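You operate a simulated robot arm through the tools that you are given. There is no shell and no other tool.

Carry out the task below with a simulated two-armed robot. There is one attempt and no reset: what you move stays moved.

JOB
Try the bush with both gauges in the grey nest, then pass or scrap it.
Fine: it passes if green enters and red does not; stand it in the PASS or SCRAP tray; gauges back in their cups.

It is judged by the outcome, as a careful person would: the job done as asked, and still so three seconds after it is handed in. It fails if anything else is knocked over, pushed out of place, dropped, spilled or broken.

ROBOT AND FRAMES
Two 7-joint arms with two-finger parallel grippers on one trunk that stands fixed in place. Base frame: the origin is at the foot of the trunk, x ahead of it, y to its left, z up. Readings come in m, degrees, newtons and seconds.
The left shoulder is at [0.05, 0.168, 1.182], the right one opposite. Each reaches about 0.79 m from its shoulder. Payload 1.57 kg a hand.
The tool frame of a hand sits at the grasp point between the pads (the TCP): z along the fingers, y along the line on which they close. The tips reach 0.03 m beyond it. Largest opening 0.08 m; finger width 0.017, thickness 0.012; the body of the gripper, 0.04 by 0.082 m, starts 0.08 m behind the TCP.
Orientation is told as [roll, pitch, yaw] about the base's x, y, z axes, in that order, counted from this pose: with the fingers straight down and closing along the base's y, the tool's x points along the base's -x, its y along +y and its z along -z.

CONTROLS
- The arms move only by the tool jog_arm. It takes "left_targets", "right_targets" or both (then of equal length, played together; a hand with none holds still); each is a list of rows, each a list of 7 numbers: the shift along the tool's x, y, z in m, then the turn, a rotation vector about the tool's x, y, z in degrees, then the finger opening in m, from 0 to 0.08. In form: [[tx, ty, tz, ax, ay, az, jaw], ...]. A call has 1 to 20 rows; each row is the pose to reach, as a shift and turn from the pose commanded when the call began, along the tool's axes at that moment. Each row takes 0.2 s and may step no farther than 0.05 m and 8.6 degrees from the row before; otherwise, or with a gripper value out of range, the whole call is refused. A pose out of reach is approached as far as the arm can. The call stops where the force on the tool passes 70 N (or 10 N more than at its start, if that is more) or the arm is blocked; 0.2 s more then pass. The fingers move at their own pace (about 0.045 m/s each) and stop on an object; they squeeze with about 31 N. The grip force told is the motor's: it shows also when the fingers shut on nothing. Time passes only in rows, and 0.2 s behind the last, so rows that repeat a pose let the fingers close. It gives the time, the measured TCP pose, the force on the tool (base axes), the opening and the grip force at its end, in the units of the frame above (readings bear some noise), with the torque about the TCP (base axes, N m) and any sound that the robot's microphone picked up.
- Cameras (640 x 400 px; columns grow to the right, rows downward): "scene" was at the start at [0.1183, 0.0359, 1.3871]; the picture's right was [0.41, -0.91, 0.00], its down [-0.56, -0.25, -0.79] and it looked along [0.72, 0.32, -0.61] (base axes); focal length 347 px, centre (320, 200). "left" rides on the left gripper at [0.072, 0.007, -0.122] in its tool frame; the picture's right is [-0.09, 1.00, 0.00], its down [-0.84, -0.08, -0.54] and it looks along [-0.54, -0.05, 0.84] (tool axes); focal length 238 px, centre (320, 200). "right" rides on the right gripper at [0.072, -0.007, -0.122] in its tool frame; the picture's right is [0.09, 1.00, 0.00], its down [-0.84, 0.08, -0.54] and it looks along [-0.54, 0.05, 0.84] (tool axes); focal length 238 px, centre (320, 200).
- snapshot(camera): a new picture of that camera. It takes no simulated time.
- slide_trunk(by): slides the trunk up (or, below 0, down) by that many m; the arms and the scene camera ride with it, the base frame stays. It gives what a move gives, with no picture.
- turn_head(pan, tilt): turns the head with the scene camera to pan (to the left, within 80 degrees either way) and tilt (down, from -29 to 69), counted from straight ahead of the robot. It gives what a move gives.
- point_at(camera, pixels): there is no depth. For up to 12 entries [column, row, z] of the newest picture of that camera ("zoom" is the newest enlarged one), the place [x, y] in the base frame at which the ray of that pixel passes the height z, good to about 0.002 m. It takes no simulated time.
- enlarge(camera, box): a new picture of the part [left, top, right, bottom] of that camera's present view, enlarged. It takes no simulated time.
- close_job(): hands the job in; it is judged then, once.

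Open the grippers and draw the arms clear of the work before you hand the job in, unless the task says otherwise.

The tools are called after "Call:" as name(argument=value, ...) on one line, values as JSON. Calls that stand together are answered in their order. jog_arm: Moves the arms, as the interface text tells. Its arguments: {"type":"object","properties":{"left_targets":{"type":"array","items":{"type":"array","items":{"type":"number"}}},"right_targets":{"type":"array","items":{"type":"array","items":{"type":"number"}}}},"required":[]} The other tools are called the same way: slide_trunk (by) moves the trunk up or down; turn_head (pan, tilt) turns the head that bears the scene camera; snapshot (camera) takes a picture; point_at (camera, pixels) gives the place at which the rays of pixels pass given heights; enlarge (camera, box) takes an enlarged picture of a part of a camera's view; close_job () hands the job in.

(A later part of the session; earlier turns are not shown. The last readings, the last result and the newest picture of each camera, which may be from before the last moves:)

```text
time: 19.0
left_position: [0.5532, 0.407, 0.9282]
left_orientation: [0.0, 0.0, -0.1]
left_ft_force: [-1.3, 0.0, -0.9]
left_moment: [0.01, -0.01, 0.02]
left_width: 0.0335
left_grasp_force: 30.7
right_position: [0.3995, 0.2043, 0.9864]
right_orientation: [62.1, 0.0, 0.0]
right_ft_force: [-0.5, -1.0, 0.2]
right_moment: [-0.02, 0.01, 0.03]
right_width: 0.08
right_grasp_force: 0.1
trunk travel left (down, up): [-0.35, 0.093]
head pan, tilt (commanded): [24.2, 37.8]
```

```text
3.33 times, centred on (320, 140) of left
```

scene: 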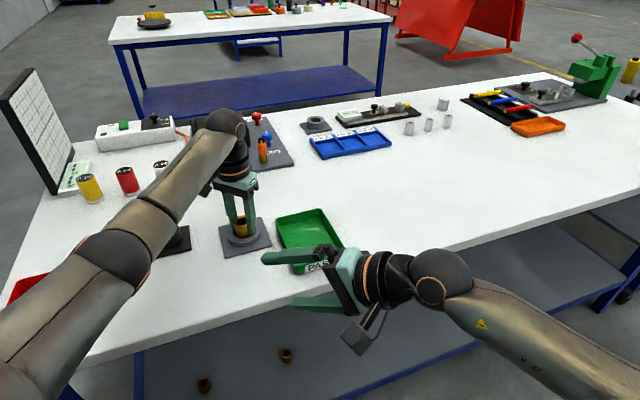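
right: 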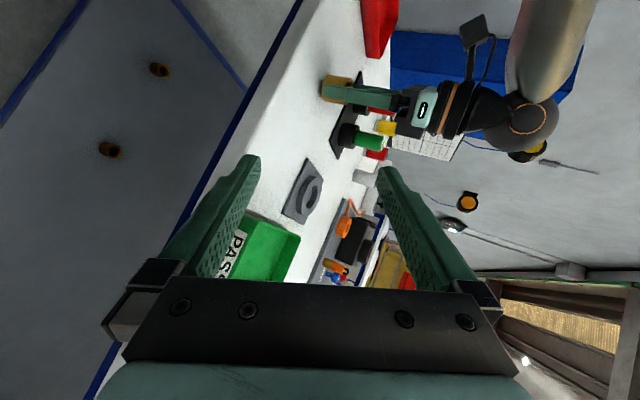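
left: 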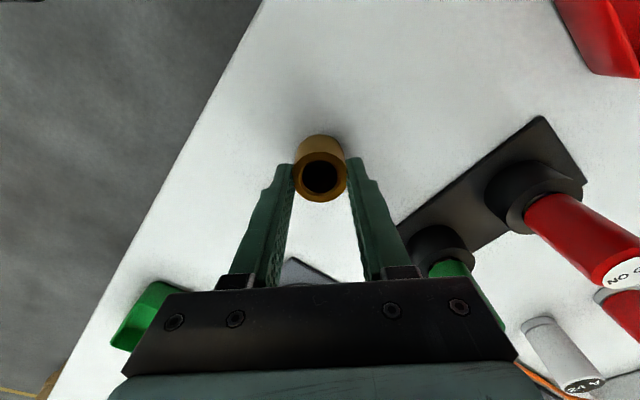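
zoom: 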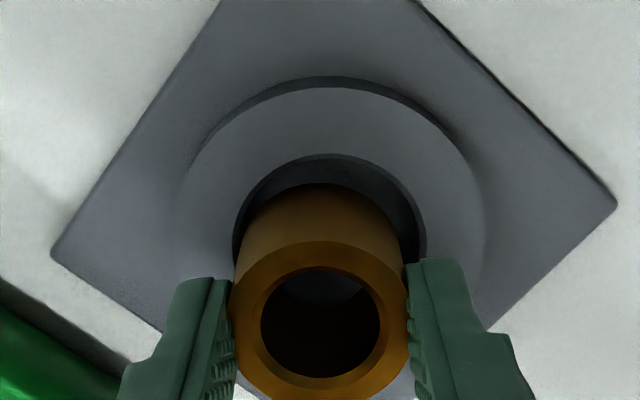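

In the left view the hole centre (330) lies right of the bush (321), i.e. ≈2.4 mm toward +y. I shift +2.5 mm in y, then lower 9 mm in small steps.

Call:
jog_arm(left_targets=[[0.0005, 0.0025, 0, 0, 0, 0, 0.03], [0.0005, 0.0025, 0, 0, 0, 0, 0.03], [0.0005, 0.0025, 0.004, 0, 0, 0, 0.03], [0.0005, 0.0025, 0.008, 0, 0, 0, 0.03], [0.0005, 0.0025, 0.01, 0, 0, 0, 0.03], [0.0005, 0.0025, 0.01, 0, 0, 0, 0.03]])

Call:
enlarge(camera="right", box=[280, 165, 360, 225])

Call:
enlarge(camera="left", box=[240, 80, 400, 200])

```text
time: 20.4
left_position: [0.5534, 0.4117, 0.9199]
left_orientation: [0.0, 0.1, 0.0]
left_ft_force: [-0.2, -0.8, -2.1]
left_moment: [0.0, 0.03, -0.01]
left_width: 0.0338
left_grasp_force: 30.7
right_position: [0.3986, 0.2041, 0.9869]
right_orientation: [62.1, 0.1, 0.0]
right_ft_force: [0.3, 0.5, -0.5]
right_moment: [0.01, -0.04, 0.03]
right_width: 0.0801
right_grasp_force: 0.1
trunk travel left (down, up): [-0.35, 0.093]
head pan, tilt (commanded): [24.2, 37.8]
```

```text
6.67 times, centred on (320, 195) of right
```

zoom: 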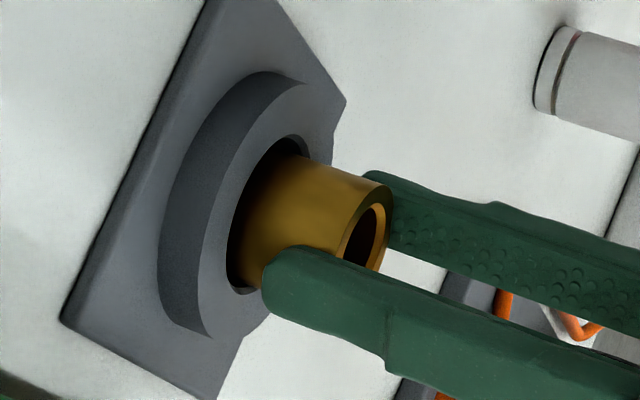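

```text
3.33 times, centred on (320, 140) of left
```

zoom: 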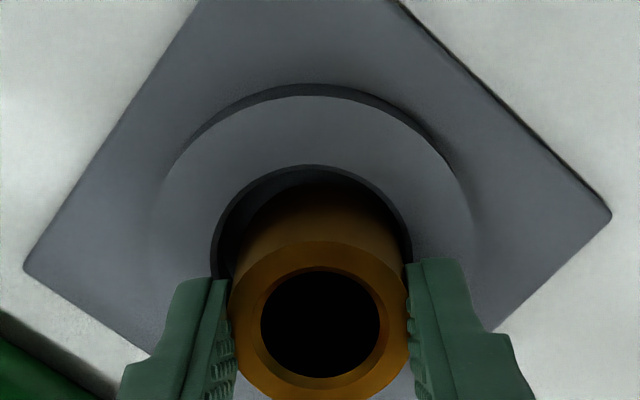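

Now the hole centre (311) is left of the bush (321): the arm had not settled earlier, so I'm ≈2 mm too far in +y. I shift back 2 mm, let it settle, and look.

Call:
jog_arm(left_targets=[[0, -0.002, 0, 0, 0, 0, 0.03], [0, -0.002, 0, 0, 0, 0, 0.03], [0, -0.002, 0, 0, 0, 0, 0.03]])

Call:
enlarge(camera="left", box=[240, 80, 400, 200])

```text
time: 21.2
left_position: [0.553, 0.4094, 0.9199]
left_orientation: [0.0, -0.1, 0.0]
left_ft_force: [-0.1, 0.3, -0.5]
left_moment: [0.0, 0.0, -0.04]
left_width: 0.0333
left_grasp_force: 31.1
right_position: [0.3993, 0.2038, 0.9866]
right_orientation: [62.1, 0.0, 0.0]
right_ft_force: [-0.3, -0.7, 0.8]
right_moment: [-0.04, -0.02, -0.01]
right_width: 0.0798
right_grasp_force: 0.0
trunk travel left (down, up): [-0.35, 0.093]
head pan, tilt (commanded): [24.2, 37.8]
```

```text
3.33 times, centred on (320, 140) of left
```

zoom: 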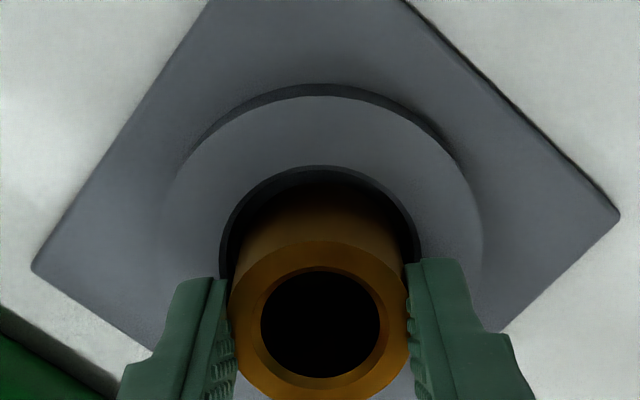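

Bush and hole are now centred (321 vs 320). I lower in 1.5 mm steps expecting floor contact near TCP 0.915.

Call:
jog_arm(left_targets=[[0, 0, 0.002, 0, 0, 0, 0.03], [0, 0, 0.004, 0, 0, 0, 0.03], [0, 0, 0.004, 0, 0, 0, 0.03]])

Call:
enlarge(camera="right", box=[296, 178, 344, 216])

```text
time: 22.0
left_position: [0.5529, 0.4095, 0.9149]
left_orientation: [0.1, 0.0, 0.0]
left_ft_force: [0.5, 0.8, -2.0]
left_moment: [0.01, -0.02, 0.05]
left_width: 0.0333
left_grasp_force: 30.9
right_position: [0.3991, 0.2041, 0.986]
right_orientation: [62.1, 0.0, -0.1]
right_ft_force: [-0.6, -0.1, -0.3]
right_moment: [-0.01, 0.0, 0.04]
right_width: 0.0799
right_grasp_force: 0.1
trunk travel left (down, up): [-0.35, 0.093]
head pan, tilt (commanded): [24.2, 37.8]
```

```text
10.53 times, centred on (320, 197) of right
```

zoom: 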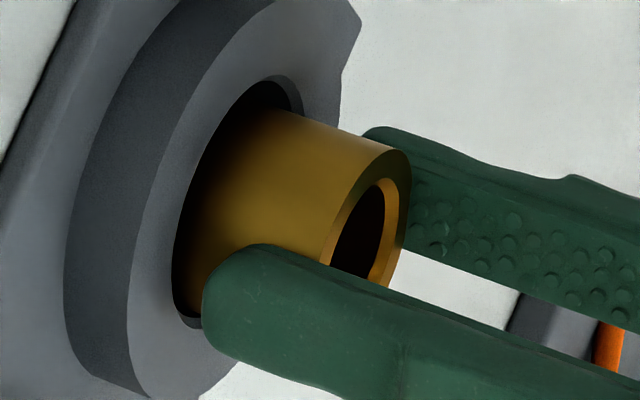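

Still no contact at 0.915; fingertips clear the ring by several mm. I continue down in 1 mm rows.

Call:
jog_arm(left_targets=[[0, 0, 0.001, 0, 0, 0, 0.03], [0, 0, 0.002, 0, 0, 0, 0.03], [0, 0, 0.003, 0, 0, 0, 0.03], [0, 0, 0.003, 0, 0, 0, 0.03]])

Call:
enlarge(camera="right", box=[296, 178, 344, 216])

```text
time: 23.0
left_position: [0.5525, 0.4093, 0.9155]
left_orientation: [0.2, -0.2, 0.1]
left_ft_force: [-4.0, 2.7, 15.1]
left_moment: [0.09, 0.41, -0.06]
left_width: 0.0335
left_grasp_force: 31.0
right_position: [0.3988, 0.2041, 0.9882]
right_orientation: [62.1, -0.2, 0.0]
right_ft_force: [0.5, -0.3, -0.4]
right_moment: [0.03, -0.02, 0.01]
right_width: 0.0801
right_grasp_force: 0.1
trunk travel left (down, up): [-0.35, 0.093]
head pan, tilt (commanded): [24.2, 37.8]
```

```text
10.53 times, centred on (320, 197) of right
```

zoom: 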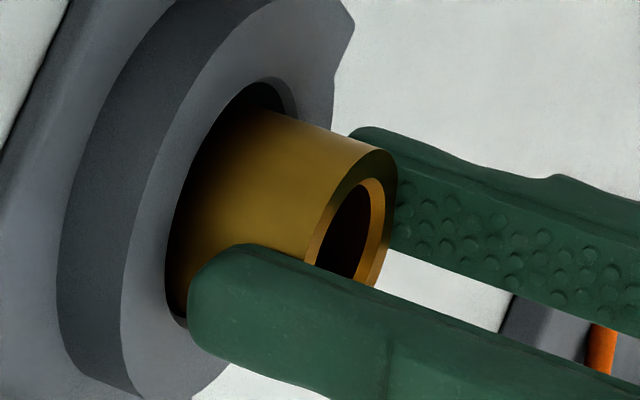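

Contact at 15 N upward with TCP 0.915: the bush stands on the nest floor. I relieve, open the fingers and rise straight up.

Call:
jog_arm(left_targets=[[0, 0, -0.002, 0, 0, 0, 0.034], [0, 0, -0.002, 0, 0, 0, 0.06], [0, 0, -0.002, 0, 0, 0, 0.07], [0, 0, -0.002, 0, 0, 0, 0.07], [0, 0, -0.01, 0, 0, 0, 0.07], [0, 0, -0.04, 0, 0, 0, 0.07], [0, 0, -0.08, 0, 0, 0, 0.07], [0, 0, -0.12, 0, 0, 0, 0.07], [0, 0, -0.12, 0, 0, 0, 0.07]])

Call:
snapshot(camera="left")

Call:
enlarge(camera="right", box=[280, 165, 360, 225])

Call:
enlarge(camera="left", box=[256, 80, 384, 160])

```text
time: 25.0
left_position: [0.5526, 0.4099, 1.0328]
left_orientation: [0.0, 0.0, 0.0]
left_ft_force: [-0.2, 0.5, 0.1]
left_moment: [0.01, -0.01, 0.01]
left_width: 0.0699
left_grasp_force: 0.0
right_position: [0.3997, 0.2031, 0.9866]
right_orientation: [61.9, 0.0, 0.0]
right_ft_force: [0.8, 0.1, 0.1]
right_moment: [-0.02, 0.02, -0.01]
right_width: 0.0799
right_grasp_force: 0.1
trunk travel left (down, up): [-0.35, 0.093]
head pan, tilt (commanded): [24.2, 37.8]
```

```text
taken
```

left: 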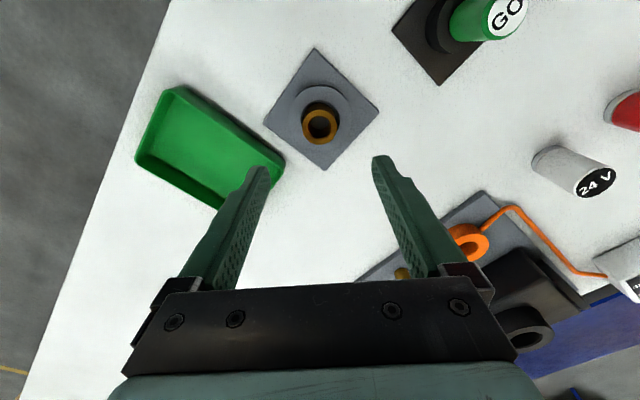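

```text
6.67 times, centred on (320, 195) of right
```

zoom: 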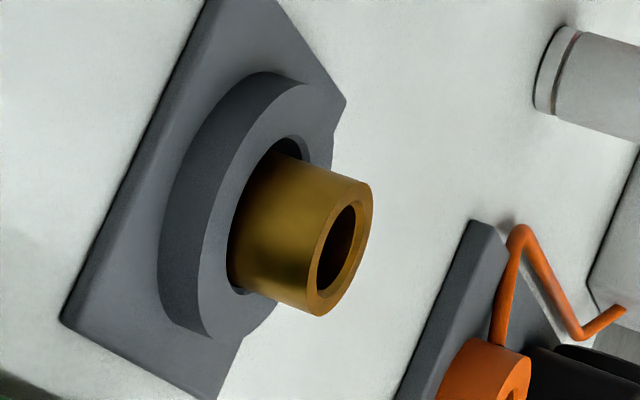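

```text
5.00 times, centred on (320, 120) of left
```

zoom: 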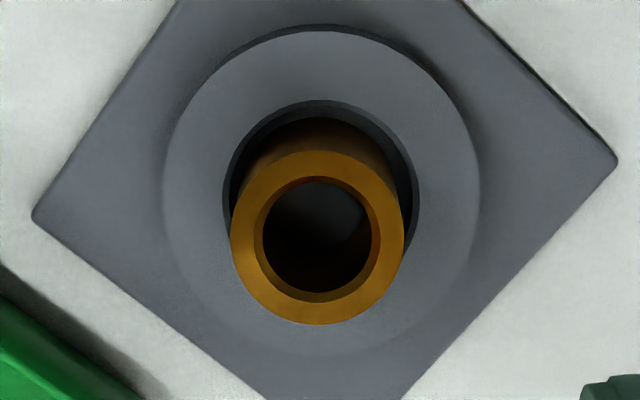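

The bush stands in the nest, rim centre at zoom (317,237). I convert that and look at the gauges from the right camera's side view for heights.

Call:
point_at(camera="zoom", pixels=[[317, 237, 0.895], [317, 237, 0.9], [230, 237, 0.897], [404, 237, 0.897], [317, 150, 0.897], [317, 325, 0.897], [318, 238, 0.896]])

Call:
enlarge(camera="right", box=[320, 80, 416, 152])

```text
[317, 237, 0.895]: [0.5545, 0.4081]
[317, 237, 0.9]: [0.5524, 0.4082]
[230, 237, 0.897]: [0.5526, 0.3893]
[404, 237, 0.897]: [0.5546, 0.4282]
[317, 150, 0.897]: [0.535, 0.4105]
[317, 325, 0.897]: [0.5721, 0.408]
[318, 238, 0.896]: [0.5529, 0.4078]
```

```text
5.56 times, centred on (368, 116) of right
```

zoom: 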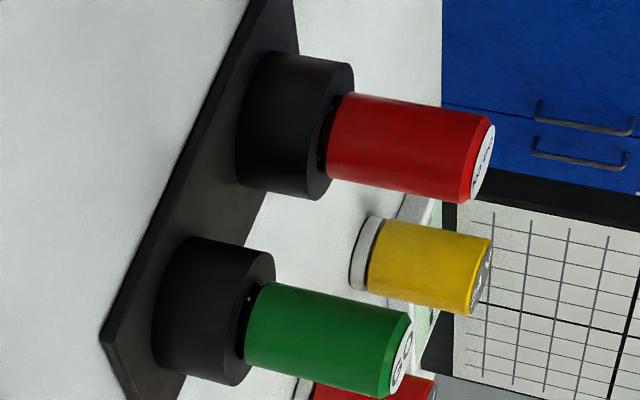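

Bush axis ≈(0.5535,0.409), top ≈0.897. Next the green gauge: I move the open left hand above it at (0.474,0.5435), staying high, and look.

Call:
jog_arm(left_targets=[[0.02, 0.033, -0.005, 0, 0, 0, 0.07], [0.04, 0.066, -0.008, 0, 0, 0, 0.07], [0.06, 0.1, -0.008, 0, 0, 0, 0.07], [0.0786, 0.1336, -0.008, 0, 0, 0, 0.07], [0.0786, 0.1336, -0.008, 0, 0, 0, 0.07], [0.0786, 0.1336, -0.008, 0, 0, 0, 0.07]])

Call:
snapshot(camera="left")

Call:
enlarge(camera="left", box=[256, 80, 416, 180])

Call:
snapshot(camera="right")

```text
time: 26.4
left_position: [0.4737, 0.5448, 1.0401]
left_orientation: [0.0, 0.1, 0.1]
left_ft_force: [0.7, 0.4, -0.7]
left_moment: [-0.02, 0.0, -0.02]
left_width: 0.0703
left_grasp_force: 0.1
right_position: [0.3994, 0.2039, 0.9874]
right_orientation: [62.1, 0.1, 0.1]
right_ft_force: [0.2, 0.1, -0.6]
right_moment: [-0.01, 0.0, 0.01]
right_width: 0.08
right_grasp_force: 0.1
trunk travel left (down, up): [-0.35, 0.093]
head pan, tilt (commanded): [24.2, 37.8]
```

```text
taken
```

left: 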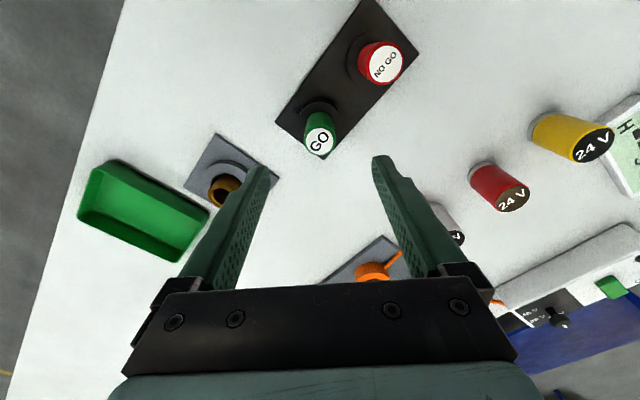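

```text
4.00 times, centred on (336, 130) of left
```

zoom: 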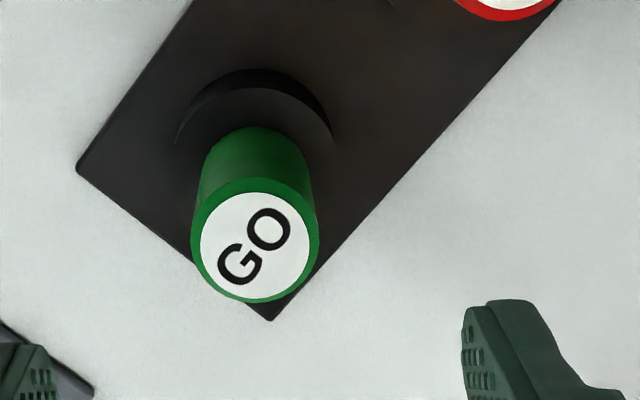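

```text
taken
```

right: 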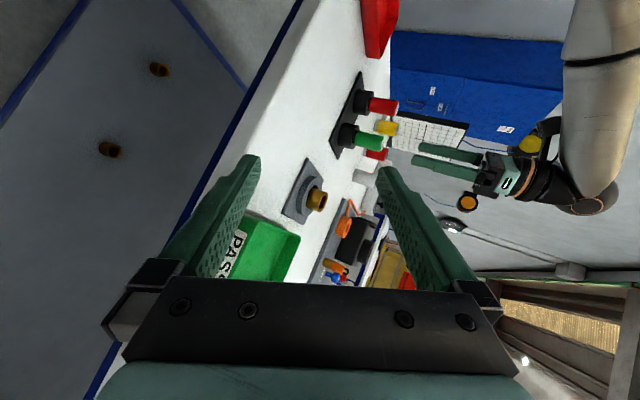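

The GO cap is at left-view (320,140), almost exactly below the hand. I verify with point_at for cap edges.

Call:
enlarge(camera="left", box=[256, 80, 416, 180])

Call:
point_at(camera="zoom", pixels=[[255, 240, 0.95], [255, 240, 0.955], [191, 240, 0.953], [319, 240, 0.953], [255, 178, 0.953], [255, 303, 0.953]])

Call:
enlarge(camera="right", box=[325, 110, 421, 182])

```text
4.00 times, centred on (336, 130) of left
```

zoom: 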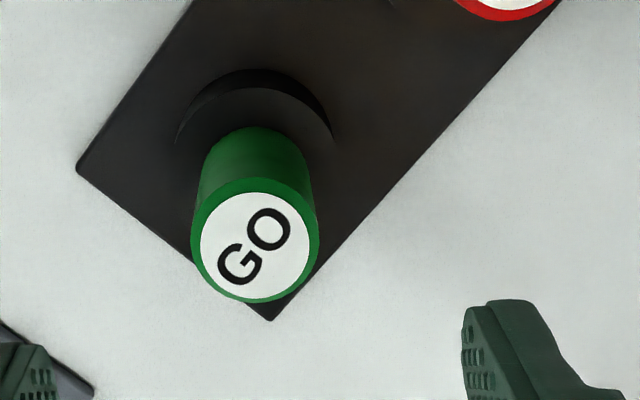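

```text
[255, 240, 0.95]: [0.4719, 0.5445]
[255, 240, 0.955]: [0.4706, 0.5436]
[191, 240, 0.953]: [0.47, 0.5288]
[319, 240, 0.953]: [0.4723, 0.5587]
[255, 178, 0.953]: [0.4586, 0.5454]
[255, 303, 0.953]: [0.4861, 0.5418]
```

```text
5.56 times, centred on (373, 146) of right
```

zoom: 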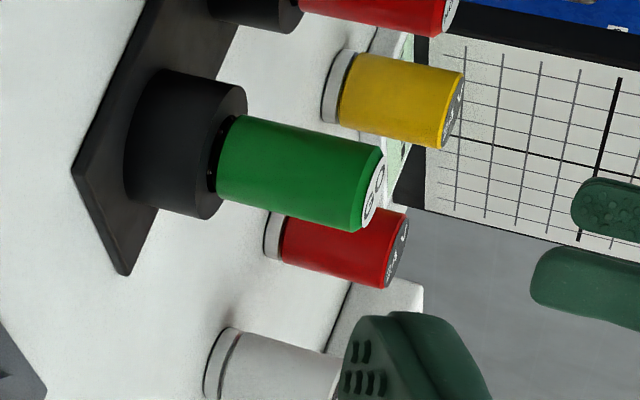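

Gauge axis ≈(0.472,0.544); the hand is 2 mm too far in x only. I descend around the handle to TCP ≈0.943 (tips ≈0.913, above the cup).

Call:
jog_arm(left_targets=[[0.002, 0, 0.03, 0, 0, 0, 0.07], [0.002, 0, 0.06, 0, 0, 0, 0.07], [0.002, 0, 0.085, 0, 0, 0, 0.07], [0.002, 0, 0.097, 0, 0, 0, 0.07], [0.002, 0, 0.097, 0, 0, 0, 0.07], [0.002, 0, 0.097, 0, 0, 0, 0.07]])

Call:
snapshot(camera="left")

Call:
enlarge(camera="right", box=[325, 110, 421, 182])

```text
time: 27.8
left_position: [0.4722, 0.5438, 0.9445]
left_orientation: [-0.1, 0.0, 0.0]
left_ft_force: [-0.8, -0.5, 1.0]
left_moment: [0.06, 0.02, 0.01]
left_width: 0.0701
left_grasp_force: 0.0
right_position: [0.3993, 0.2037, 0.9864]
right_orientation: [62.1, 0.1, 0.0]
right_ft_force: [0.2, 0.4, -0.2]
right_moment: [0.01, 0.02, 0.01]
right_width: 0.0799
right_grasp_force: 0.1
trunk travel left (down, up): [-0.35, 0.093]
head pan, tilt (commanded): [24.2, 37.8]
```

```text
taken
```

left: 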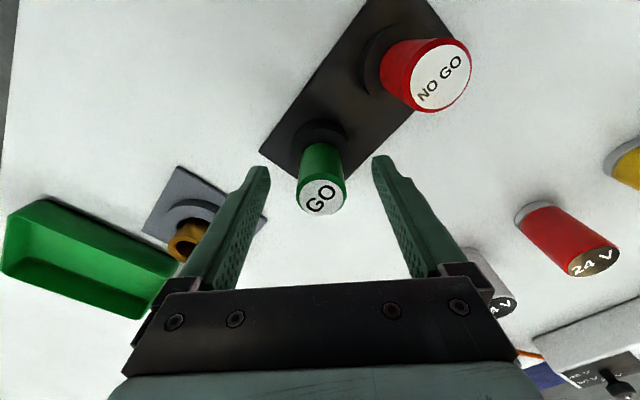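

```text
5.56 times, centred on (373, 146) of right
```

zoom: 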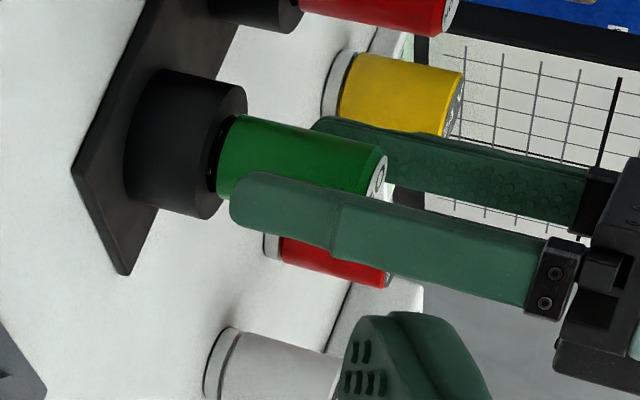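

The cap is at column 322.5 vs expected 319, so I shift +1.8 mm in y, then close on the handle.

Call:
jog_arm(left_targets=[[0, 0.0018, 0, 0, 0, 0, 0.07], [0, 0.0018, 0, 0, 0, 0, 0.07], [0, 0.0018, 0, 0, 0, 0, 0.04], [0, 0.0018, 0, 0, 0, 0, 0.025], [0, 0.0018, 0, 0, 0, 0, 0.02], [0, 0.0018, 0, 0, 0, 0, 0.02], [0, 0.0018, 0, 0, 0, 0, 0.02]])

Call:
snapshot(camera="left")

```text
time: 29.4
left_position: [0.4725, 0.5455, 0.9439]
left_orientation: [-0.1, 0.0, 0.0]
left_ft_force: [0.8, 0.0, 0.0]
left_moment: [-0.03, -0.01, -0.03]
left_width: 0.0292
left_grasp_force: 30.4
right_position: [0.4, 0.2035, 0.987]
right_orientation: [62.1, 0.0, -0.1]
right_ft_force: [0.1, -0.4, -0.7]
right_moment: [0.0, 0.0, 0.0]
right_width: 0.0801
right_grasp_force: 0.0
trunk travel left (down, up): [-0.35, 0.093]
head pan, tilt (commanded): [24.2, 37.8]
```

```text
taken
```

left: 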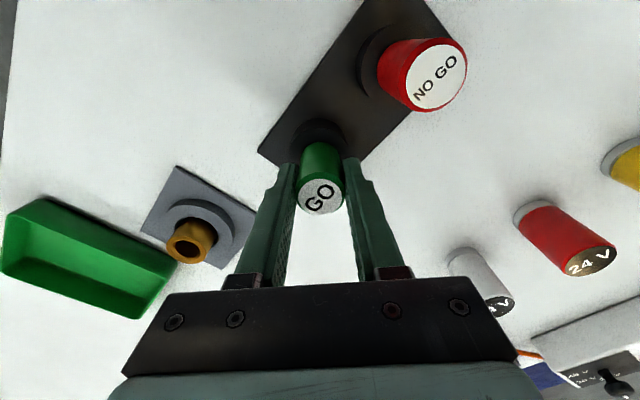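

The handle is gripped (0.0292 m, 30 N), no side force. I lift straight up to free the pin from its cup; seat pose was TCP (0.4725,0.5455,0.944).

Call:
jog_arm(left_targets=[[0, 0, -0.01, 0, 0, 0, 0.02], [0, 0, -0.025, 0, 0, 0, 0.02], [0, 0, -0.045, 0, 0, 0, 0.02], [0, 0, -0.07, 0, 0, 0, 0.02], [0, 0, -0.09, 0, 0, 0, 0.02], [0, 0, -0.09, 0, 0, 0, 0.02]])

Call:
enlarge(camera="right", box=[320, 90, 440, 180])

Call:
snapshot(camera="left")

```text
time: 30.8
left_position: [0.4719, 0.5444, 1.0329]
left_orientation: [0.0, 0.1, 0.1]
left_ft_force: [-0.6, -0.6, -1.0]
left_moment: [-0.03, 0.01, -0.02]
left_width: 0.029
left_grasp_force: 32.0
right_position: [0.4005, 0.2031, 0.987]
right_orientation: [62.1, 0.1, 0.0]
right_ft_force: [-0.5, 0.6, -0.5]
right_moment: [0.02, 0.03, -0.01]
right_width: 0.0801
right_grasp_force: 0.0
trunk travel left (down, up): [-0.35, 0.093]
head pan, tilt (commanded): [24.2, 37.8]
```

```text
4.44 times, centred on (380, 135) of right
```

zoom: 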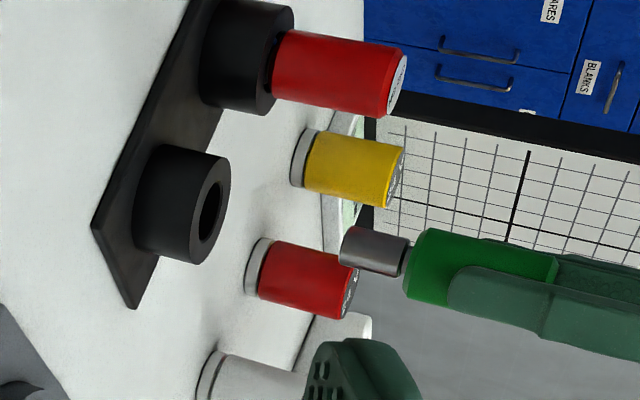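

```text
taken
```

left: 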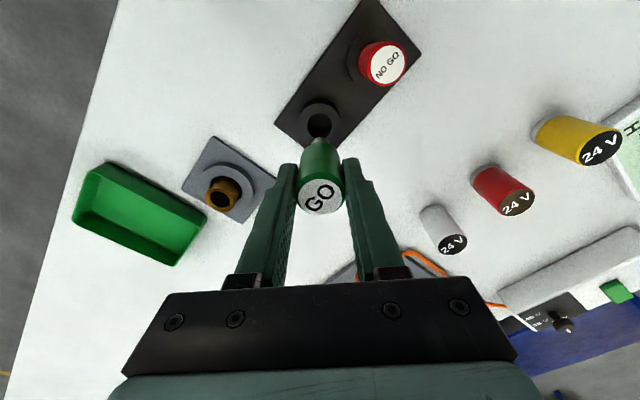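

The green gauge is out; its steel pin is about 0.03 long. I enlarge both views to measure the pin and the way it sits in the hand.

Call:
enlarge(camera="left", box=[272, 130, 368, 220])

Call:
enlarge(camera="right", box=[375, 120, 455, 180])

```text
4.44 times, centred on (320, 175) of left
```

zoom: 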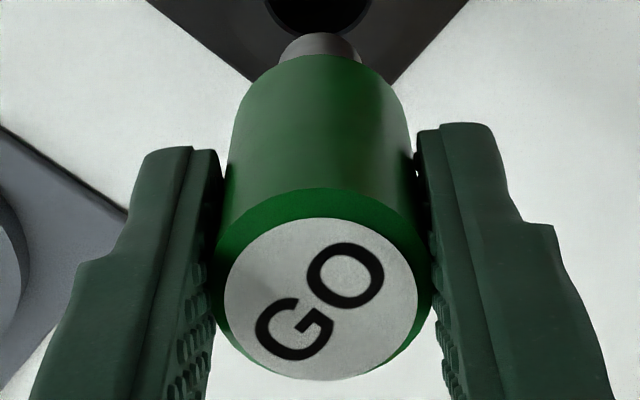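

```text
6.67 times, centred on (415, 150) of right
```

zoom: 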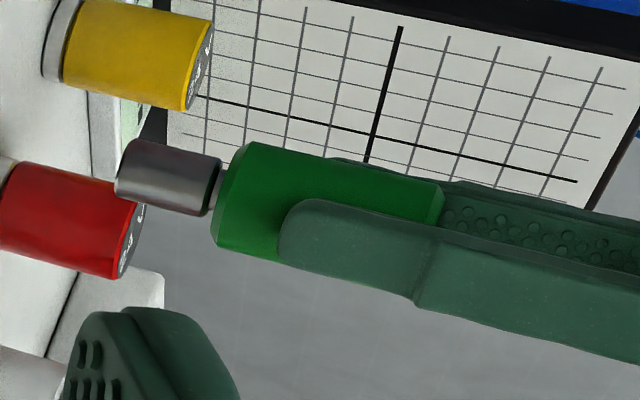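

The pin is on the finger centreline (column 320). I carry the gauge over the nest to (0.553,0.409) at TCP z≈1.00, pin bottom ≈0.92, above the bush.

Call:
jog_arm(left_targets=[[-0.02, -0.034, -0.005, 0, 0, 0, 0.02], [-0.04, -0.068, -0.005, 0, 0, 0, 0.02], [-0.06, -0.102, -0.005, 0, 0, 0, 0.02], [-0.081, -0.1354, 0, 0, 0, 0, 0.02], [-0.081, -0.1354, 0.03, 0, 0, 0, 0.02], [-0.081, -0.1354, 0.033, 0, 0, 0, 0.02], [-0.081, -0.1354, 0.033, 0, 0, 0, 0.02], [-0.081, -0.1354, 0.033, 0, 0, 0, 0.02]])

Call:
enlarge(camera="left", box=[240, 80, 400, 200])

Call:
enlarge(camera="right", box=[280, 165, 376, 237])

Call:
enlarge(camera="scene", box=[200, 170, 296, 242])

```text
time: 32.6
left_position: [0.5542, 0.4098, 1.0013]
left_orientation: [0.0, -0.1, -0.1]
left_ft_force: [-0.2, -0.1, -1.2]
left_moment: [-0.01, -0.02, 0.01]
left_width: 0.0289
left_grasp_force: 31.1
right_position: [0.3997, 0.2038, 0.9879]
right_orientation: [62.1, 0.0, 0.0]
right_ft_force: [-0.4, 0.3, -0.1]
right_moment: [0.03, -0.01, -0.01]
right_width: 0.08
right_grasp_force: 0.1
trunk travel left (down, up): [-0.35, 0.093]
head pan, tilt (commanded): [24.2, 37.8]
```

```text
3.33 times, centred on (320, 140) of left
```

zoom: 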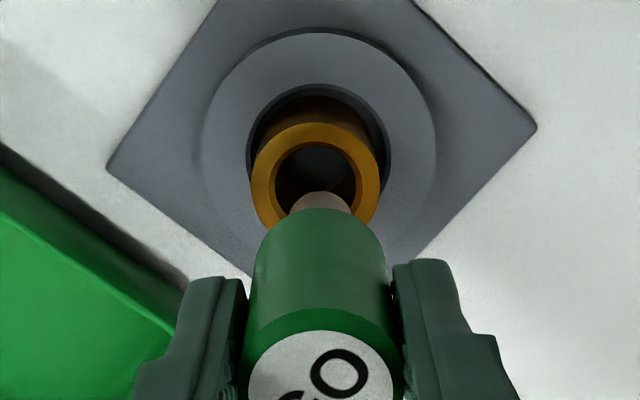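

```text
5.56 times, centred on (328, 201) of right
```

zoom: 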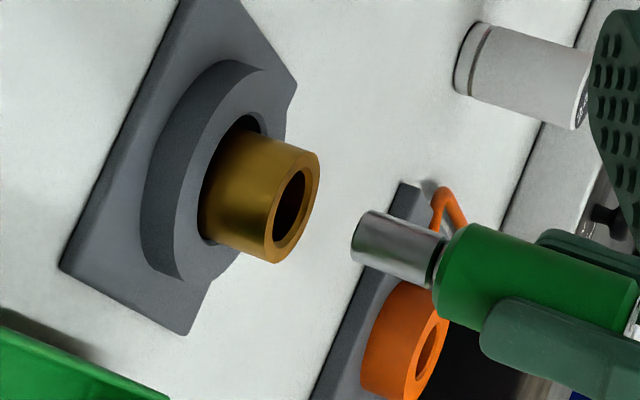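

```text
5.56 times, centred on (248, 206) of scene
```

zoom: 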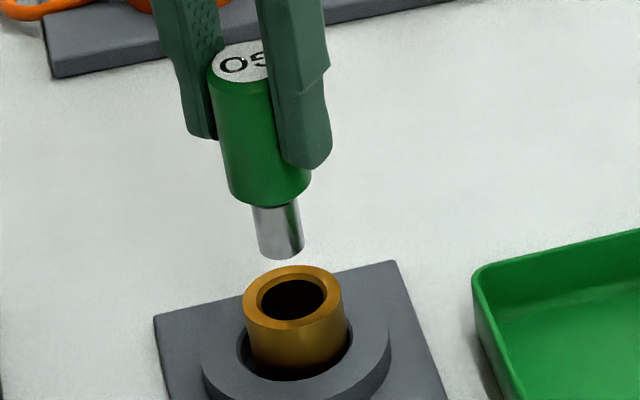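

The pin seems to lean slightly (bottom toward +x) and the bush lies ≈1.5 mm toward −y of the pin. I enlarge the right view to measure the lean.

Call:
enlarge(camera="right", box=[328, 192, 392, 240])

Call:
enlarge(camera="scene", box=[224, 172, 272, 220])

```text
8.33 times, centred on (360, 216) of right
```

zoom: 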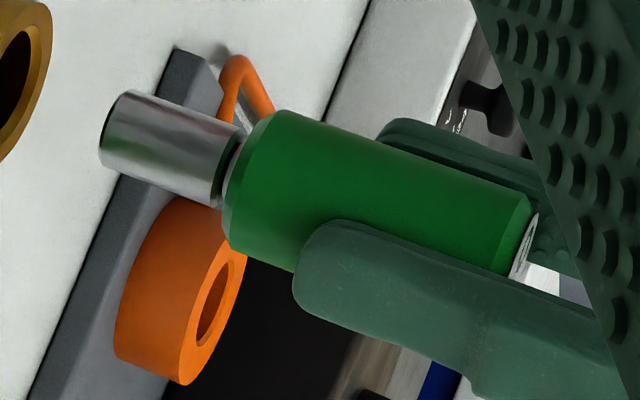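

```text
8.33 times, centred on (248, 196) of scene
```

zoom: 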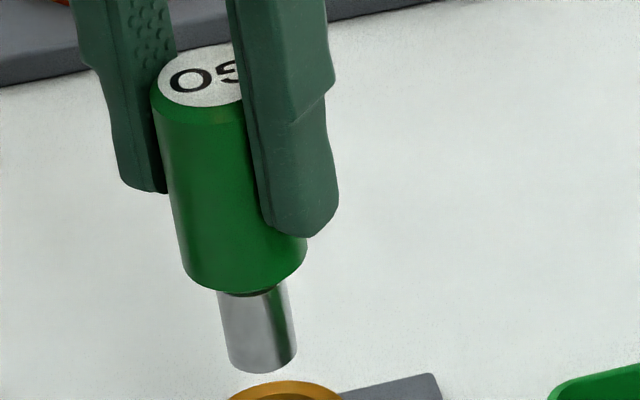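

The edges show the gauge upright to within about a degree. I compare pin end and bush rim positions through the right and scene cameras.

Call:
point_at(camera="right", pixels=[[335.5, 207.6, 0.917], [335.5, 207.6, 0.921], [335.5, 207.6, 0.925], [323, 202.3, 0.893], [323, 202.3, 0.897], [323, 202.3, 0.901]])

Call:
point_at(camera="scene", pixels=[[241.3, 214.7, 0.917], [241.3, 214.7, 0.921], [241.3, 214.7, 0.925], [243.1, 223.4, 0.893], [243.1, 223.4, 0.897], [243.1, 223.4, 0.901]])

```text
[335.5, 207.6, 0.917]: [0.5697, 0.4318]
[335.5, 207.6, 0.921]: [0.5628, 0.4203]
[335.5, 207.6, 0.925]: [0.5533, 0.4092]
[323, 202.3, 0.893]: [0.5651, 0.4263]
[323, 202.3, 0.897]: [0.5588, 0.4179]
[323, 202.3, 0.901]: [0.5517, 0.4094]
```

```text
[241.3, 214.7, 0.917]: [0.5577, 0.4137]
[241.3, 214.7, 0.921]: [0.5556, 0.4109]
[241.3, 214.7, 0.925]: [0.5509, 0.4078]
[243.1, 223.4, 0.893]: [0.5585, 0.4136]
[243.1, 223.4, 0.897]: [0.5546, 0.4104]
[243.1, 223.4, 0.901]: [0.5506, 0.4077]
```

Pin is ≈1–1.5 mm off in +x and +y relative to the bush. I correct by 1.5 mm in x and 1 mm in y and lower 19 mm, to just above the rim.

Call:
jog_arm(left_targets=[[0.0015, -0.001, 0, 0, 0, 0, 0.02], [0.0015, -0.001, 0.01, 0, 0, 0, 0.02], [0.0015, -0.001, 0.019, 0, 0, 0, 0.02], [0.0015, -0.001, 0.019, 0, 0, 0, 0.02], [0.0015, -0.001, 0.019, 0, 0, 0, 0.02]])

Call:
enlarge(camera="left", box=[260, 80, 380, 170])

Call:
enlarge(camera="right", box=[296, 180, 360, 228])

Call:
enlarge(camera="scene", box=[216, 186, 280, 234])

```text
time: 33.8
left_position: [0.5531, 0.4093, 0.9827]
left_orientation: [0.0, 0.1, -0.1]
left_ft_force: [0.3, 0.3, -1.5]
left_moment: [0.0, 0.02, -0.01]
left_width: 0.0291
left_grasp_force: 31.1
right_position: [0.4001, 0.2039, 0.9877]
right_orientation: [62.2, -0.1, 0.0]
right_ft_force: [0.2, -0.1, -0.3]
right_moment: [-0.01, 0.01, 0.0]
right_width: 0.0801
right_grasp_force: 0.0
trunk travel left (down, up): [-0.35, 0.093]
head pan, tilt (commanded): [24.2, 37.8]
```

```text
4.44 times, centred on (320, 125) of left
```

zoom: 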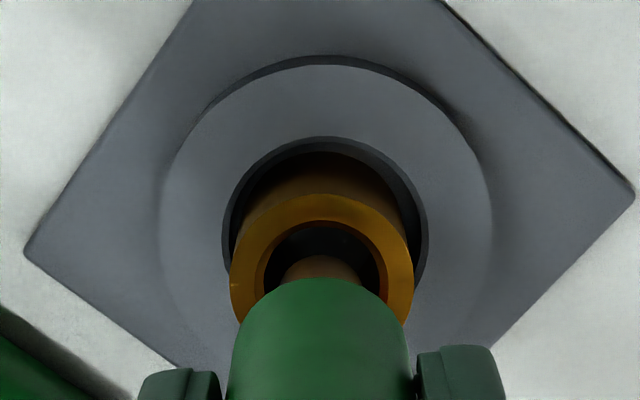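

```text
8.33 times, centred on (328, 204) of right
```

zoom: 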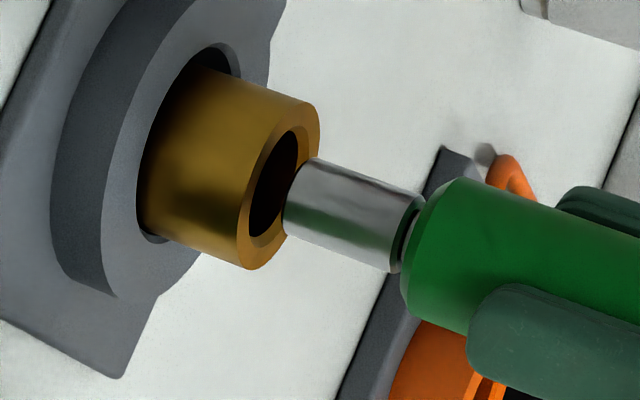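

```text
8.33 times, centred on (248, 210) of scene
```

zoom: 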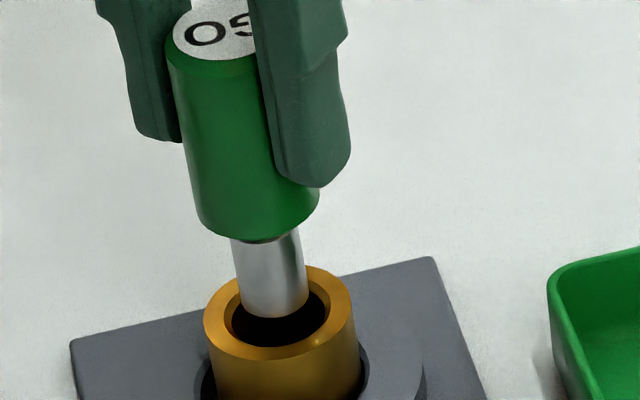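

Pin and bore are aligned (left view 322 vs 321). I lower the green gauge gently, 6 mm then check forces.

Call:
jog_arm(left_targets=[[0, 0, 0.003, 0, 0, 0, 0.02], [0, 0, 0.006, 0, 0, 0, 0.02], [0, 0, 0.009, 0, 0, 0, 0.02], [0, 0, 0.012, 0, 0, 0, 0.02], [0, 0, 0.012, 0, 0, 0, 0.02]])

Call:
enlarge(camera="right", box=[296, 180, 360, 228])

Call:
enlarge(camera="scene", box=[216, 186, 280, 234])

```text
time: 35.0
left_position: [0.5527, 0.4094, 0.9702]
left_orientation: [0.0, 0.0, 0.0]
left_ft_force: [0.1, -0.7, -1.9]
left_moment: [0.0, 0.01, 0.0]
left_width: 0.0291
left_grasp_force: 30.9
right_position: [0.3993, 0.203, 0.9866]
right_orientation: [62.0, 0.0, 0.0]
right_ft_force: [0.1, 0.5, 0.1]
right_moment: [-0.05, 0.01, -0.02]
right_width: 0.0799
right_grasp_force: 0.1
trunk travel left (down, up): [-0.35, 0.093]
head pan, tilt (commanded): [24.2, 37.8]
```

```text
8.33 times, centred on (328, 204) of right
```

zoom: 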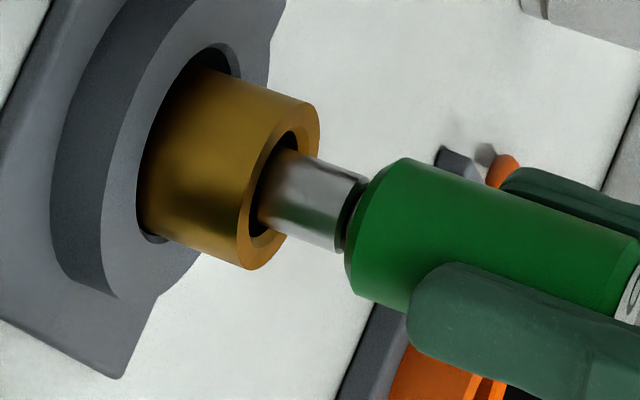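

```text
8.33 times, centred on (248, 210) of scene
```

zoom: 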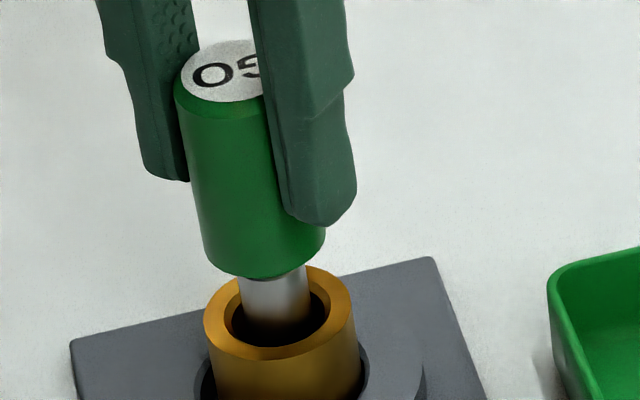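

The green pin is entering with no force (−1.9 N, i.e. its weight). I go on lowering in small steps toward full depth.

Call:
jog_arm(left_targets=[[0, 0, 0.003, 0, 0, 0, 0.02], [0, 0, 0.006, 0, 0, 0, 0.02], [0, 0, 0.009, 0, 0, 0, 0.02], [0, 0, 0.012, 0, 0, 0, 0.02], [0, 0, 0.012, 0, 0, 0, 0.02]])

Call:
enlarge(camera="right", box=[296, 180, 360, 228])

Call:
enlarge(camera="scene", box=[216, 186, 280, 234])

```text
time: 36.2
left_position: [0.5507, 0.4101, 0.9583]
left_orientation: [0.0, 0.0, 0.1]
left_ft_force: [-0.7, 0.4, -0.6]
left_moment: [0.02, 0.01, -0.01]
left_width: 0.0291
left_grasp_force: 31.3
right_position: [0.3993, 0.2044, 0.9864]
right_orientation: [62.1, 0.0, 0.0]
right_ft_force: [-0.1, 0.4, 0.7]
right_moment: [0.02, -0.04, -0.01]
right_width: 0.0797
right_grasp_force: 0.1
trunk travel left (down, up): [-0.35, 0.093]
head pan, tilt (commanded): [24.2, 37.8]
```

```text
8.33 times, centred on (328, 204) of right
```

zoom: 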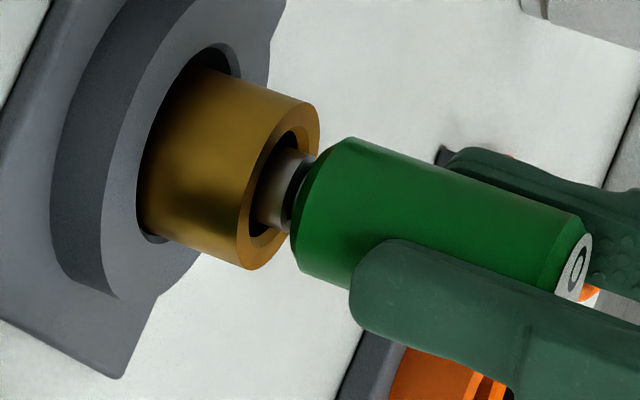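

```text
8.33 times, centred on (248, 210) of scene
```

zoom: 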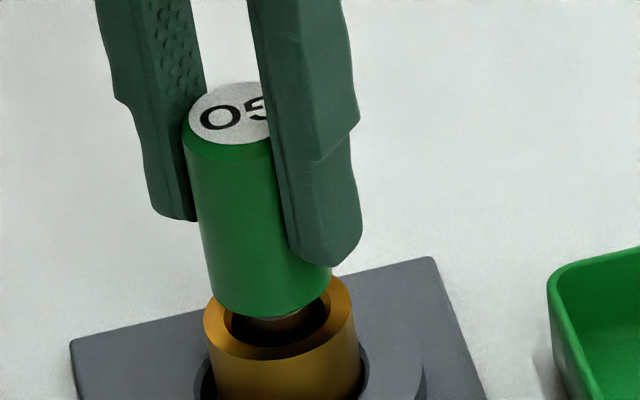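

Green is ≈20 mm into the bore with no resistance. I take it to the shoulder, watching for contact.

Call:
jog_arm(left_targets=[[0, 0, 0.003, 0, 0, 0, 0.02], [0, 0, 0.005, 0, 0, 0, 0.02], [0, 0, 0.006, 0, 0, 0, 0.02], [0, 0, 0.006, 0, 0, 0, 0.02], [0, 0, 0.006, 0, 0, 0, 0.02]])

Call:
enlarge(camera="right", box=[296, 180, 360, 228])

```text
time: 37.4
left_position: [0.5523, 0.409, 0.9505]
left_orientation: [0.0, -0.1, 0.1]
left_ft_force: [0.7, 0.1, -0.9]
left_moment: [-0.03, -0.03, 0.02]
left_width: 0.0291
left_grasp_force: 31.0
right_position: [0.3993, 0.2046, 0.9861]
right_orientation: [62.2, 0.0, 0.0]
right_ft_force: [0.1, 0.3, 0.8]
right_moment: [0.01, 0.0, -0.02]
right_width: 0.0803
right_grasp_force: 0.0
trunk travel left (down, up): [-0.35, 0.093]
head pan, tilt (commanded): [24.2, 37.8]
```

```text
8.33 times, centred on (328, 204) of right
```

zoom: 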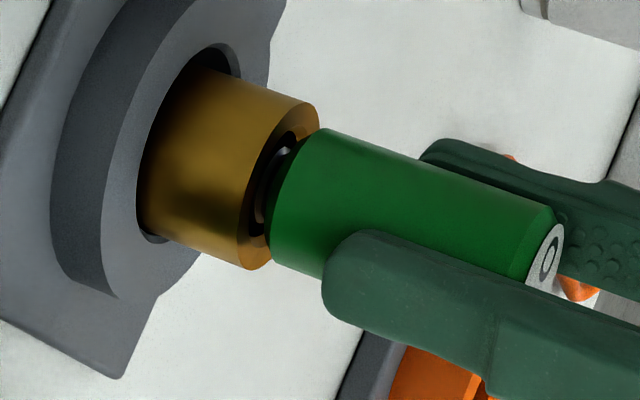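

Green enters the bush to its shoulder freely. I withdraw it straight up and carry it back above its cup along the same path.

Call:
jog_arm(left_targets=[[0, 0, -0.015, 0, 0, 0, 0.02], [0, 0, -0.035, 0, 0, 0, 0.02], [0, 0, -0.06, 0, 0, 0, 0.02], [0, 0, -0.085, 0, 0, 0, 0.02], [0.02, 0.034, -0.09, 0, 0, 0, 0.02], [0.04, 0.068, -0.09, 0, 0, 0, 0.02], [0.06, 0.102, -0.09, 0, 0, 0, 0.02], [0.0795, 0.1364, -0.082, 0, 0, 0, 0.02], [0.0795, 0.1364, -0.082, 0, 0, 0, 0.02], [0.0795, 0.1364, -0.082, 0, 0, 0, 0.02]])

Call:
enlarge(camera="left", box=[260, 80, 380, 170])

Call:
enlarge(camera="right", box=[320, 110, 416, 182])

Call:
snapshot(camera="right")

```text
time: 39.6
left_position: [0.4708, 0.544, 1.0338]
left_orientation: [0.0, 0.0, -0.1]
left_ft_force: [0.7, -0.8, -0.9]
left_moment: [-0.03, -0.02, -0.02]
left_width: 0.0294
left_grasp_force: 31.2
right_position: [0.3994, 0.2039, 0.9859]
right_orientation: [62.1, 0.0, 0.0]
right_ft_force: [0.0, 0.3, -0.2]
right_moment: [0.0, -0.03, 0.0]
right_width: 0.0801
right_grasp_force: 0.0
trunk travel left (down, up): [-0.35, 0.093]
head pan, tilt (commanded): [24.2, 37.8]
```

```text
4.44 times, centred on (320, 125) of left
```

zoom: 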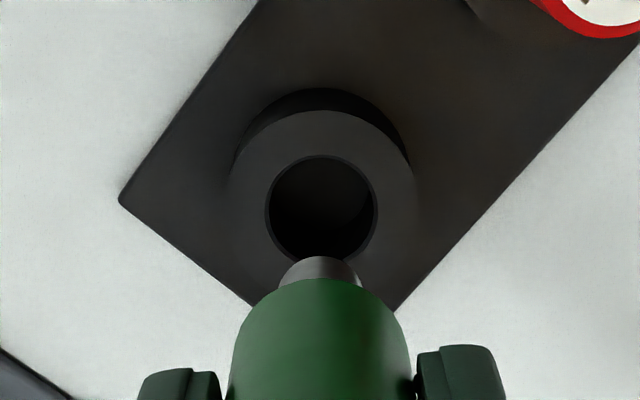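

```text
5.56 times, centred on (368, 146) of right
```

zoom: 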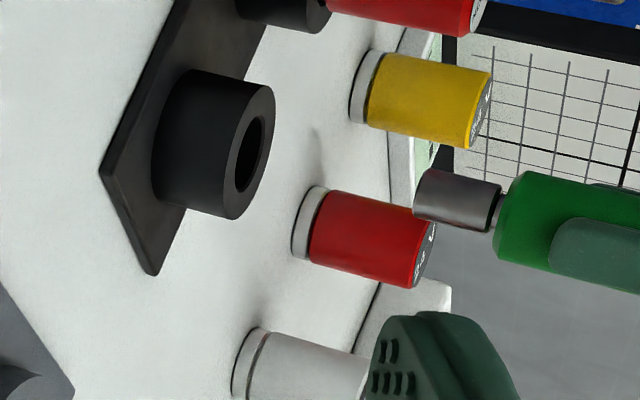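

```text
taken
```

right: 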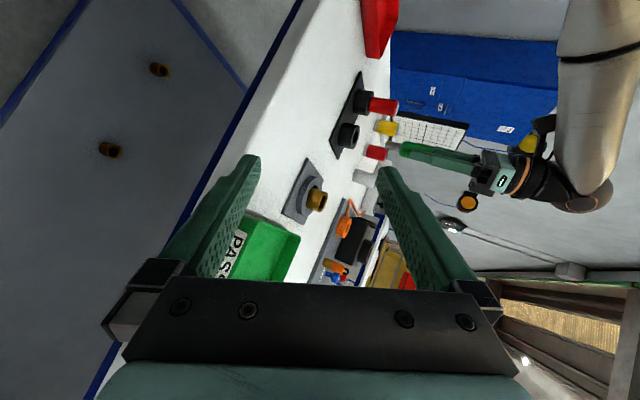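

The cup hole (centre 321) and pin (321) line up; x reads 1.5 mm short of the seat pose, so I add that and lower toward z≈0.945.

Call:
jog_arm(left_targets=[[-0.0015, 0, 0.02, 0, 0, 0, 0.02], [-0.0015, 0, 0.04, 0, 0, 0, 0.02], [-0.0015, 0, 0.055, 0, 0, 0, 0.02], [-0.0015, 0, 0.068, 0, 0, 0, 0.02], [-0.0015, 0, 0.078, 0, 0, 0, 0.02], [-0.0015, 0, 0.084, 0, 0, 0, 0.02], [-0.0015, 0, 0.084, 0, 0, 0, 0.02]])

Call:
enlarge(camera="right", box=[320, 110, 416, 182])

Call:
snapshot(camera="left")

```text
time: 41.2
left_position: [0.4737, 0.5453, 0.9502]
left_orientation: [0.1, 0.0, 0.0]
left_ft_force: [0.5, -0.1, -1.2]
left_moment: [-0.01, -0.01, 0.0]
left_width: 0.0292
left_grasp_force: 30.9
right_position: [0.4001, 0.2042, 0.9858]
right_orientation: [62.1, -0.1, 0.0]
right_ft_force: [-0.7, 1.1, 0.7]
right_moment: [0.02, 0.02, 0.03]
right_width: 0.0799
right_grasp_force: 0.2
trunk travel left (down, up): [-0.35, 0.093]
head pan, tilt (commanded): [24.2, 37.8]
```

```text
5.56 times, centred on (368, 146) of right
```

zoom: 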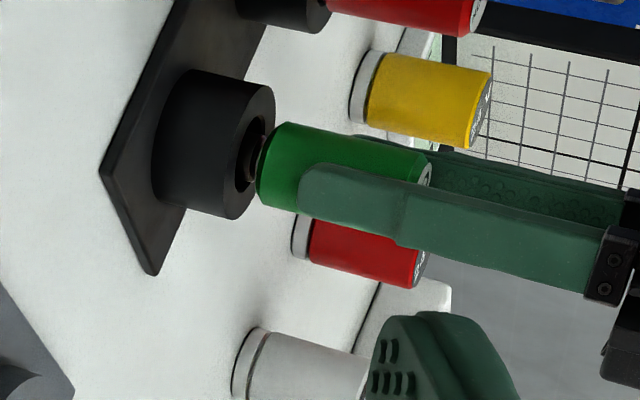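

```text
taken
```

left: 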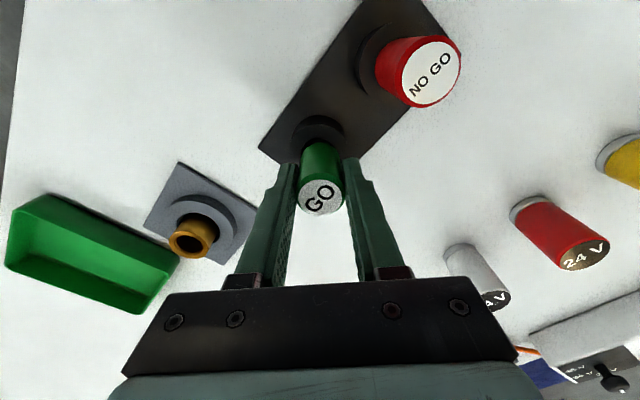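

The pin is in the cup with ≈6 mm to go and no side force. I lower the rest to contact.

Call:
jog_arm(left_targets=[[0, 0, 0.003, 0, 0, 0, 0.02], [0, 0, 0.005, 0, 0, 0, 0.02], [0, 0, 0.006, 0, 0, 0, 0.02], [0, 0, 0.007, 0, 0, 0, 0.02], [0, 0, 0.007, 0, 0, 0, 0.02]])

Call:
enlarge(camera="right", box=[320, 110, 416, 182])

```text
time: 42.4
left_position: [0.4741, 0.5459, 0.9431]
left_orientation: [0.0, -0.1, 0.1]
left_ft_force: [1.2, 1.7, 5.1]
left_moment: [0.1, -0.05, -0.02]
left_width: 0.0291
left_grasp_force: 31.2
right_position: [0.3995, 0.203, 0.9877]
right_orientation: [62.2, 0.0, 0.0]
right_ft_force: [0.0, 0.5, 0.6]
right_moment: [0.0, 0.04, 0.0]
right_width: 0.0799
right_grasp_force: 0.0
trunk travel left (down, up): [-0.35, 0.093]
head pan, tilt (commanded): [24.2, 37.8]
```

```text
5.56 times, centred on (368, 146) of right
```

zoom: 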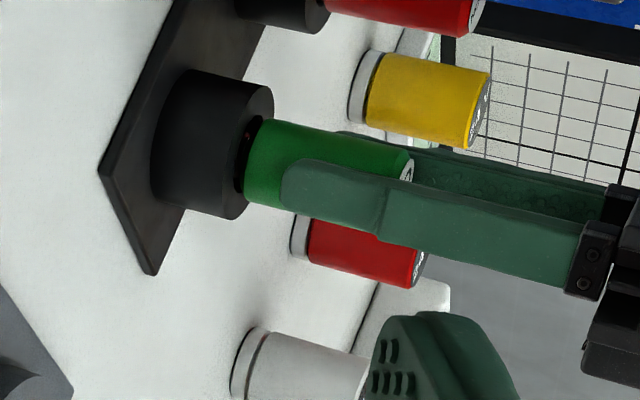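

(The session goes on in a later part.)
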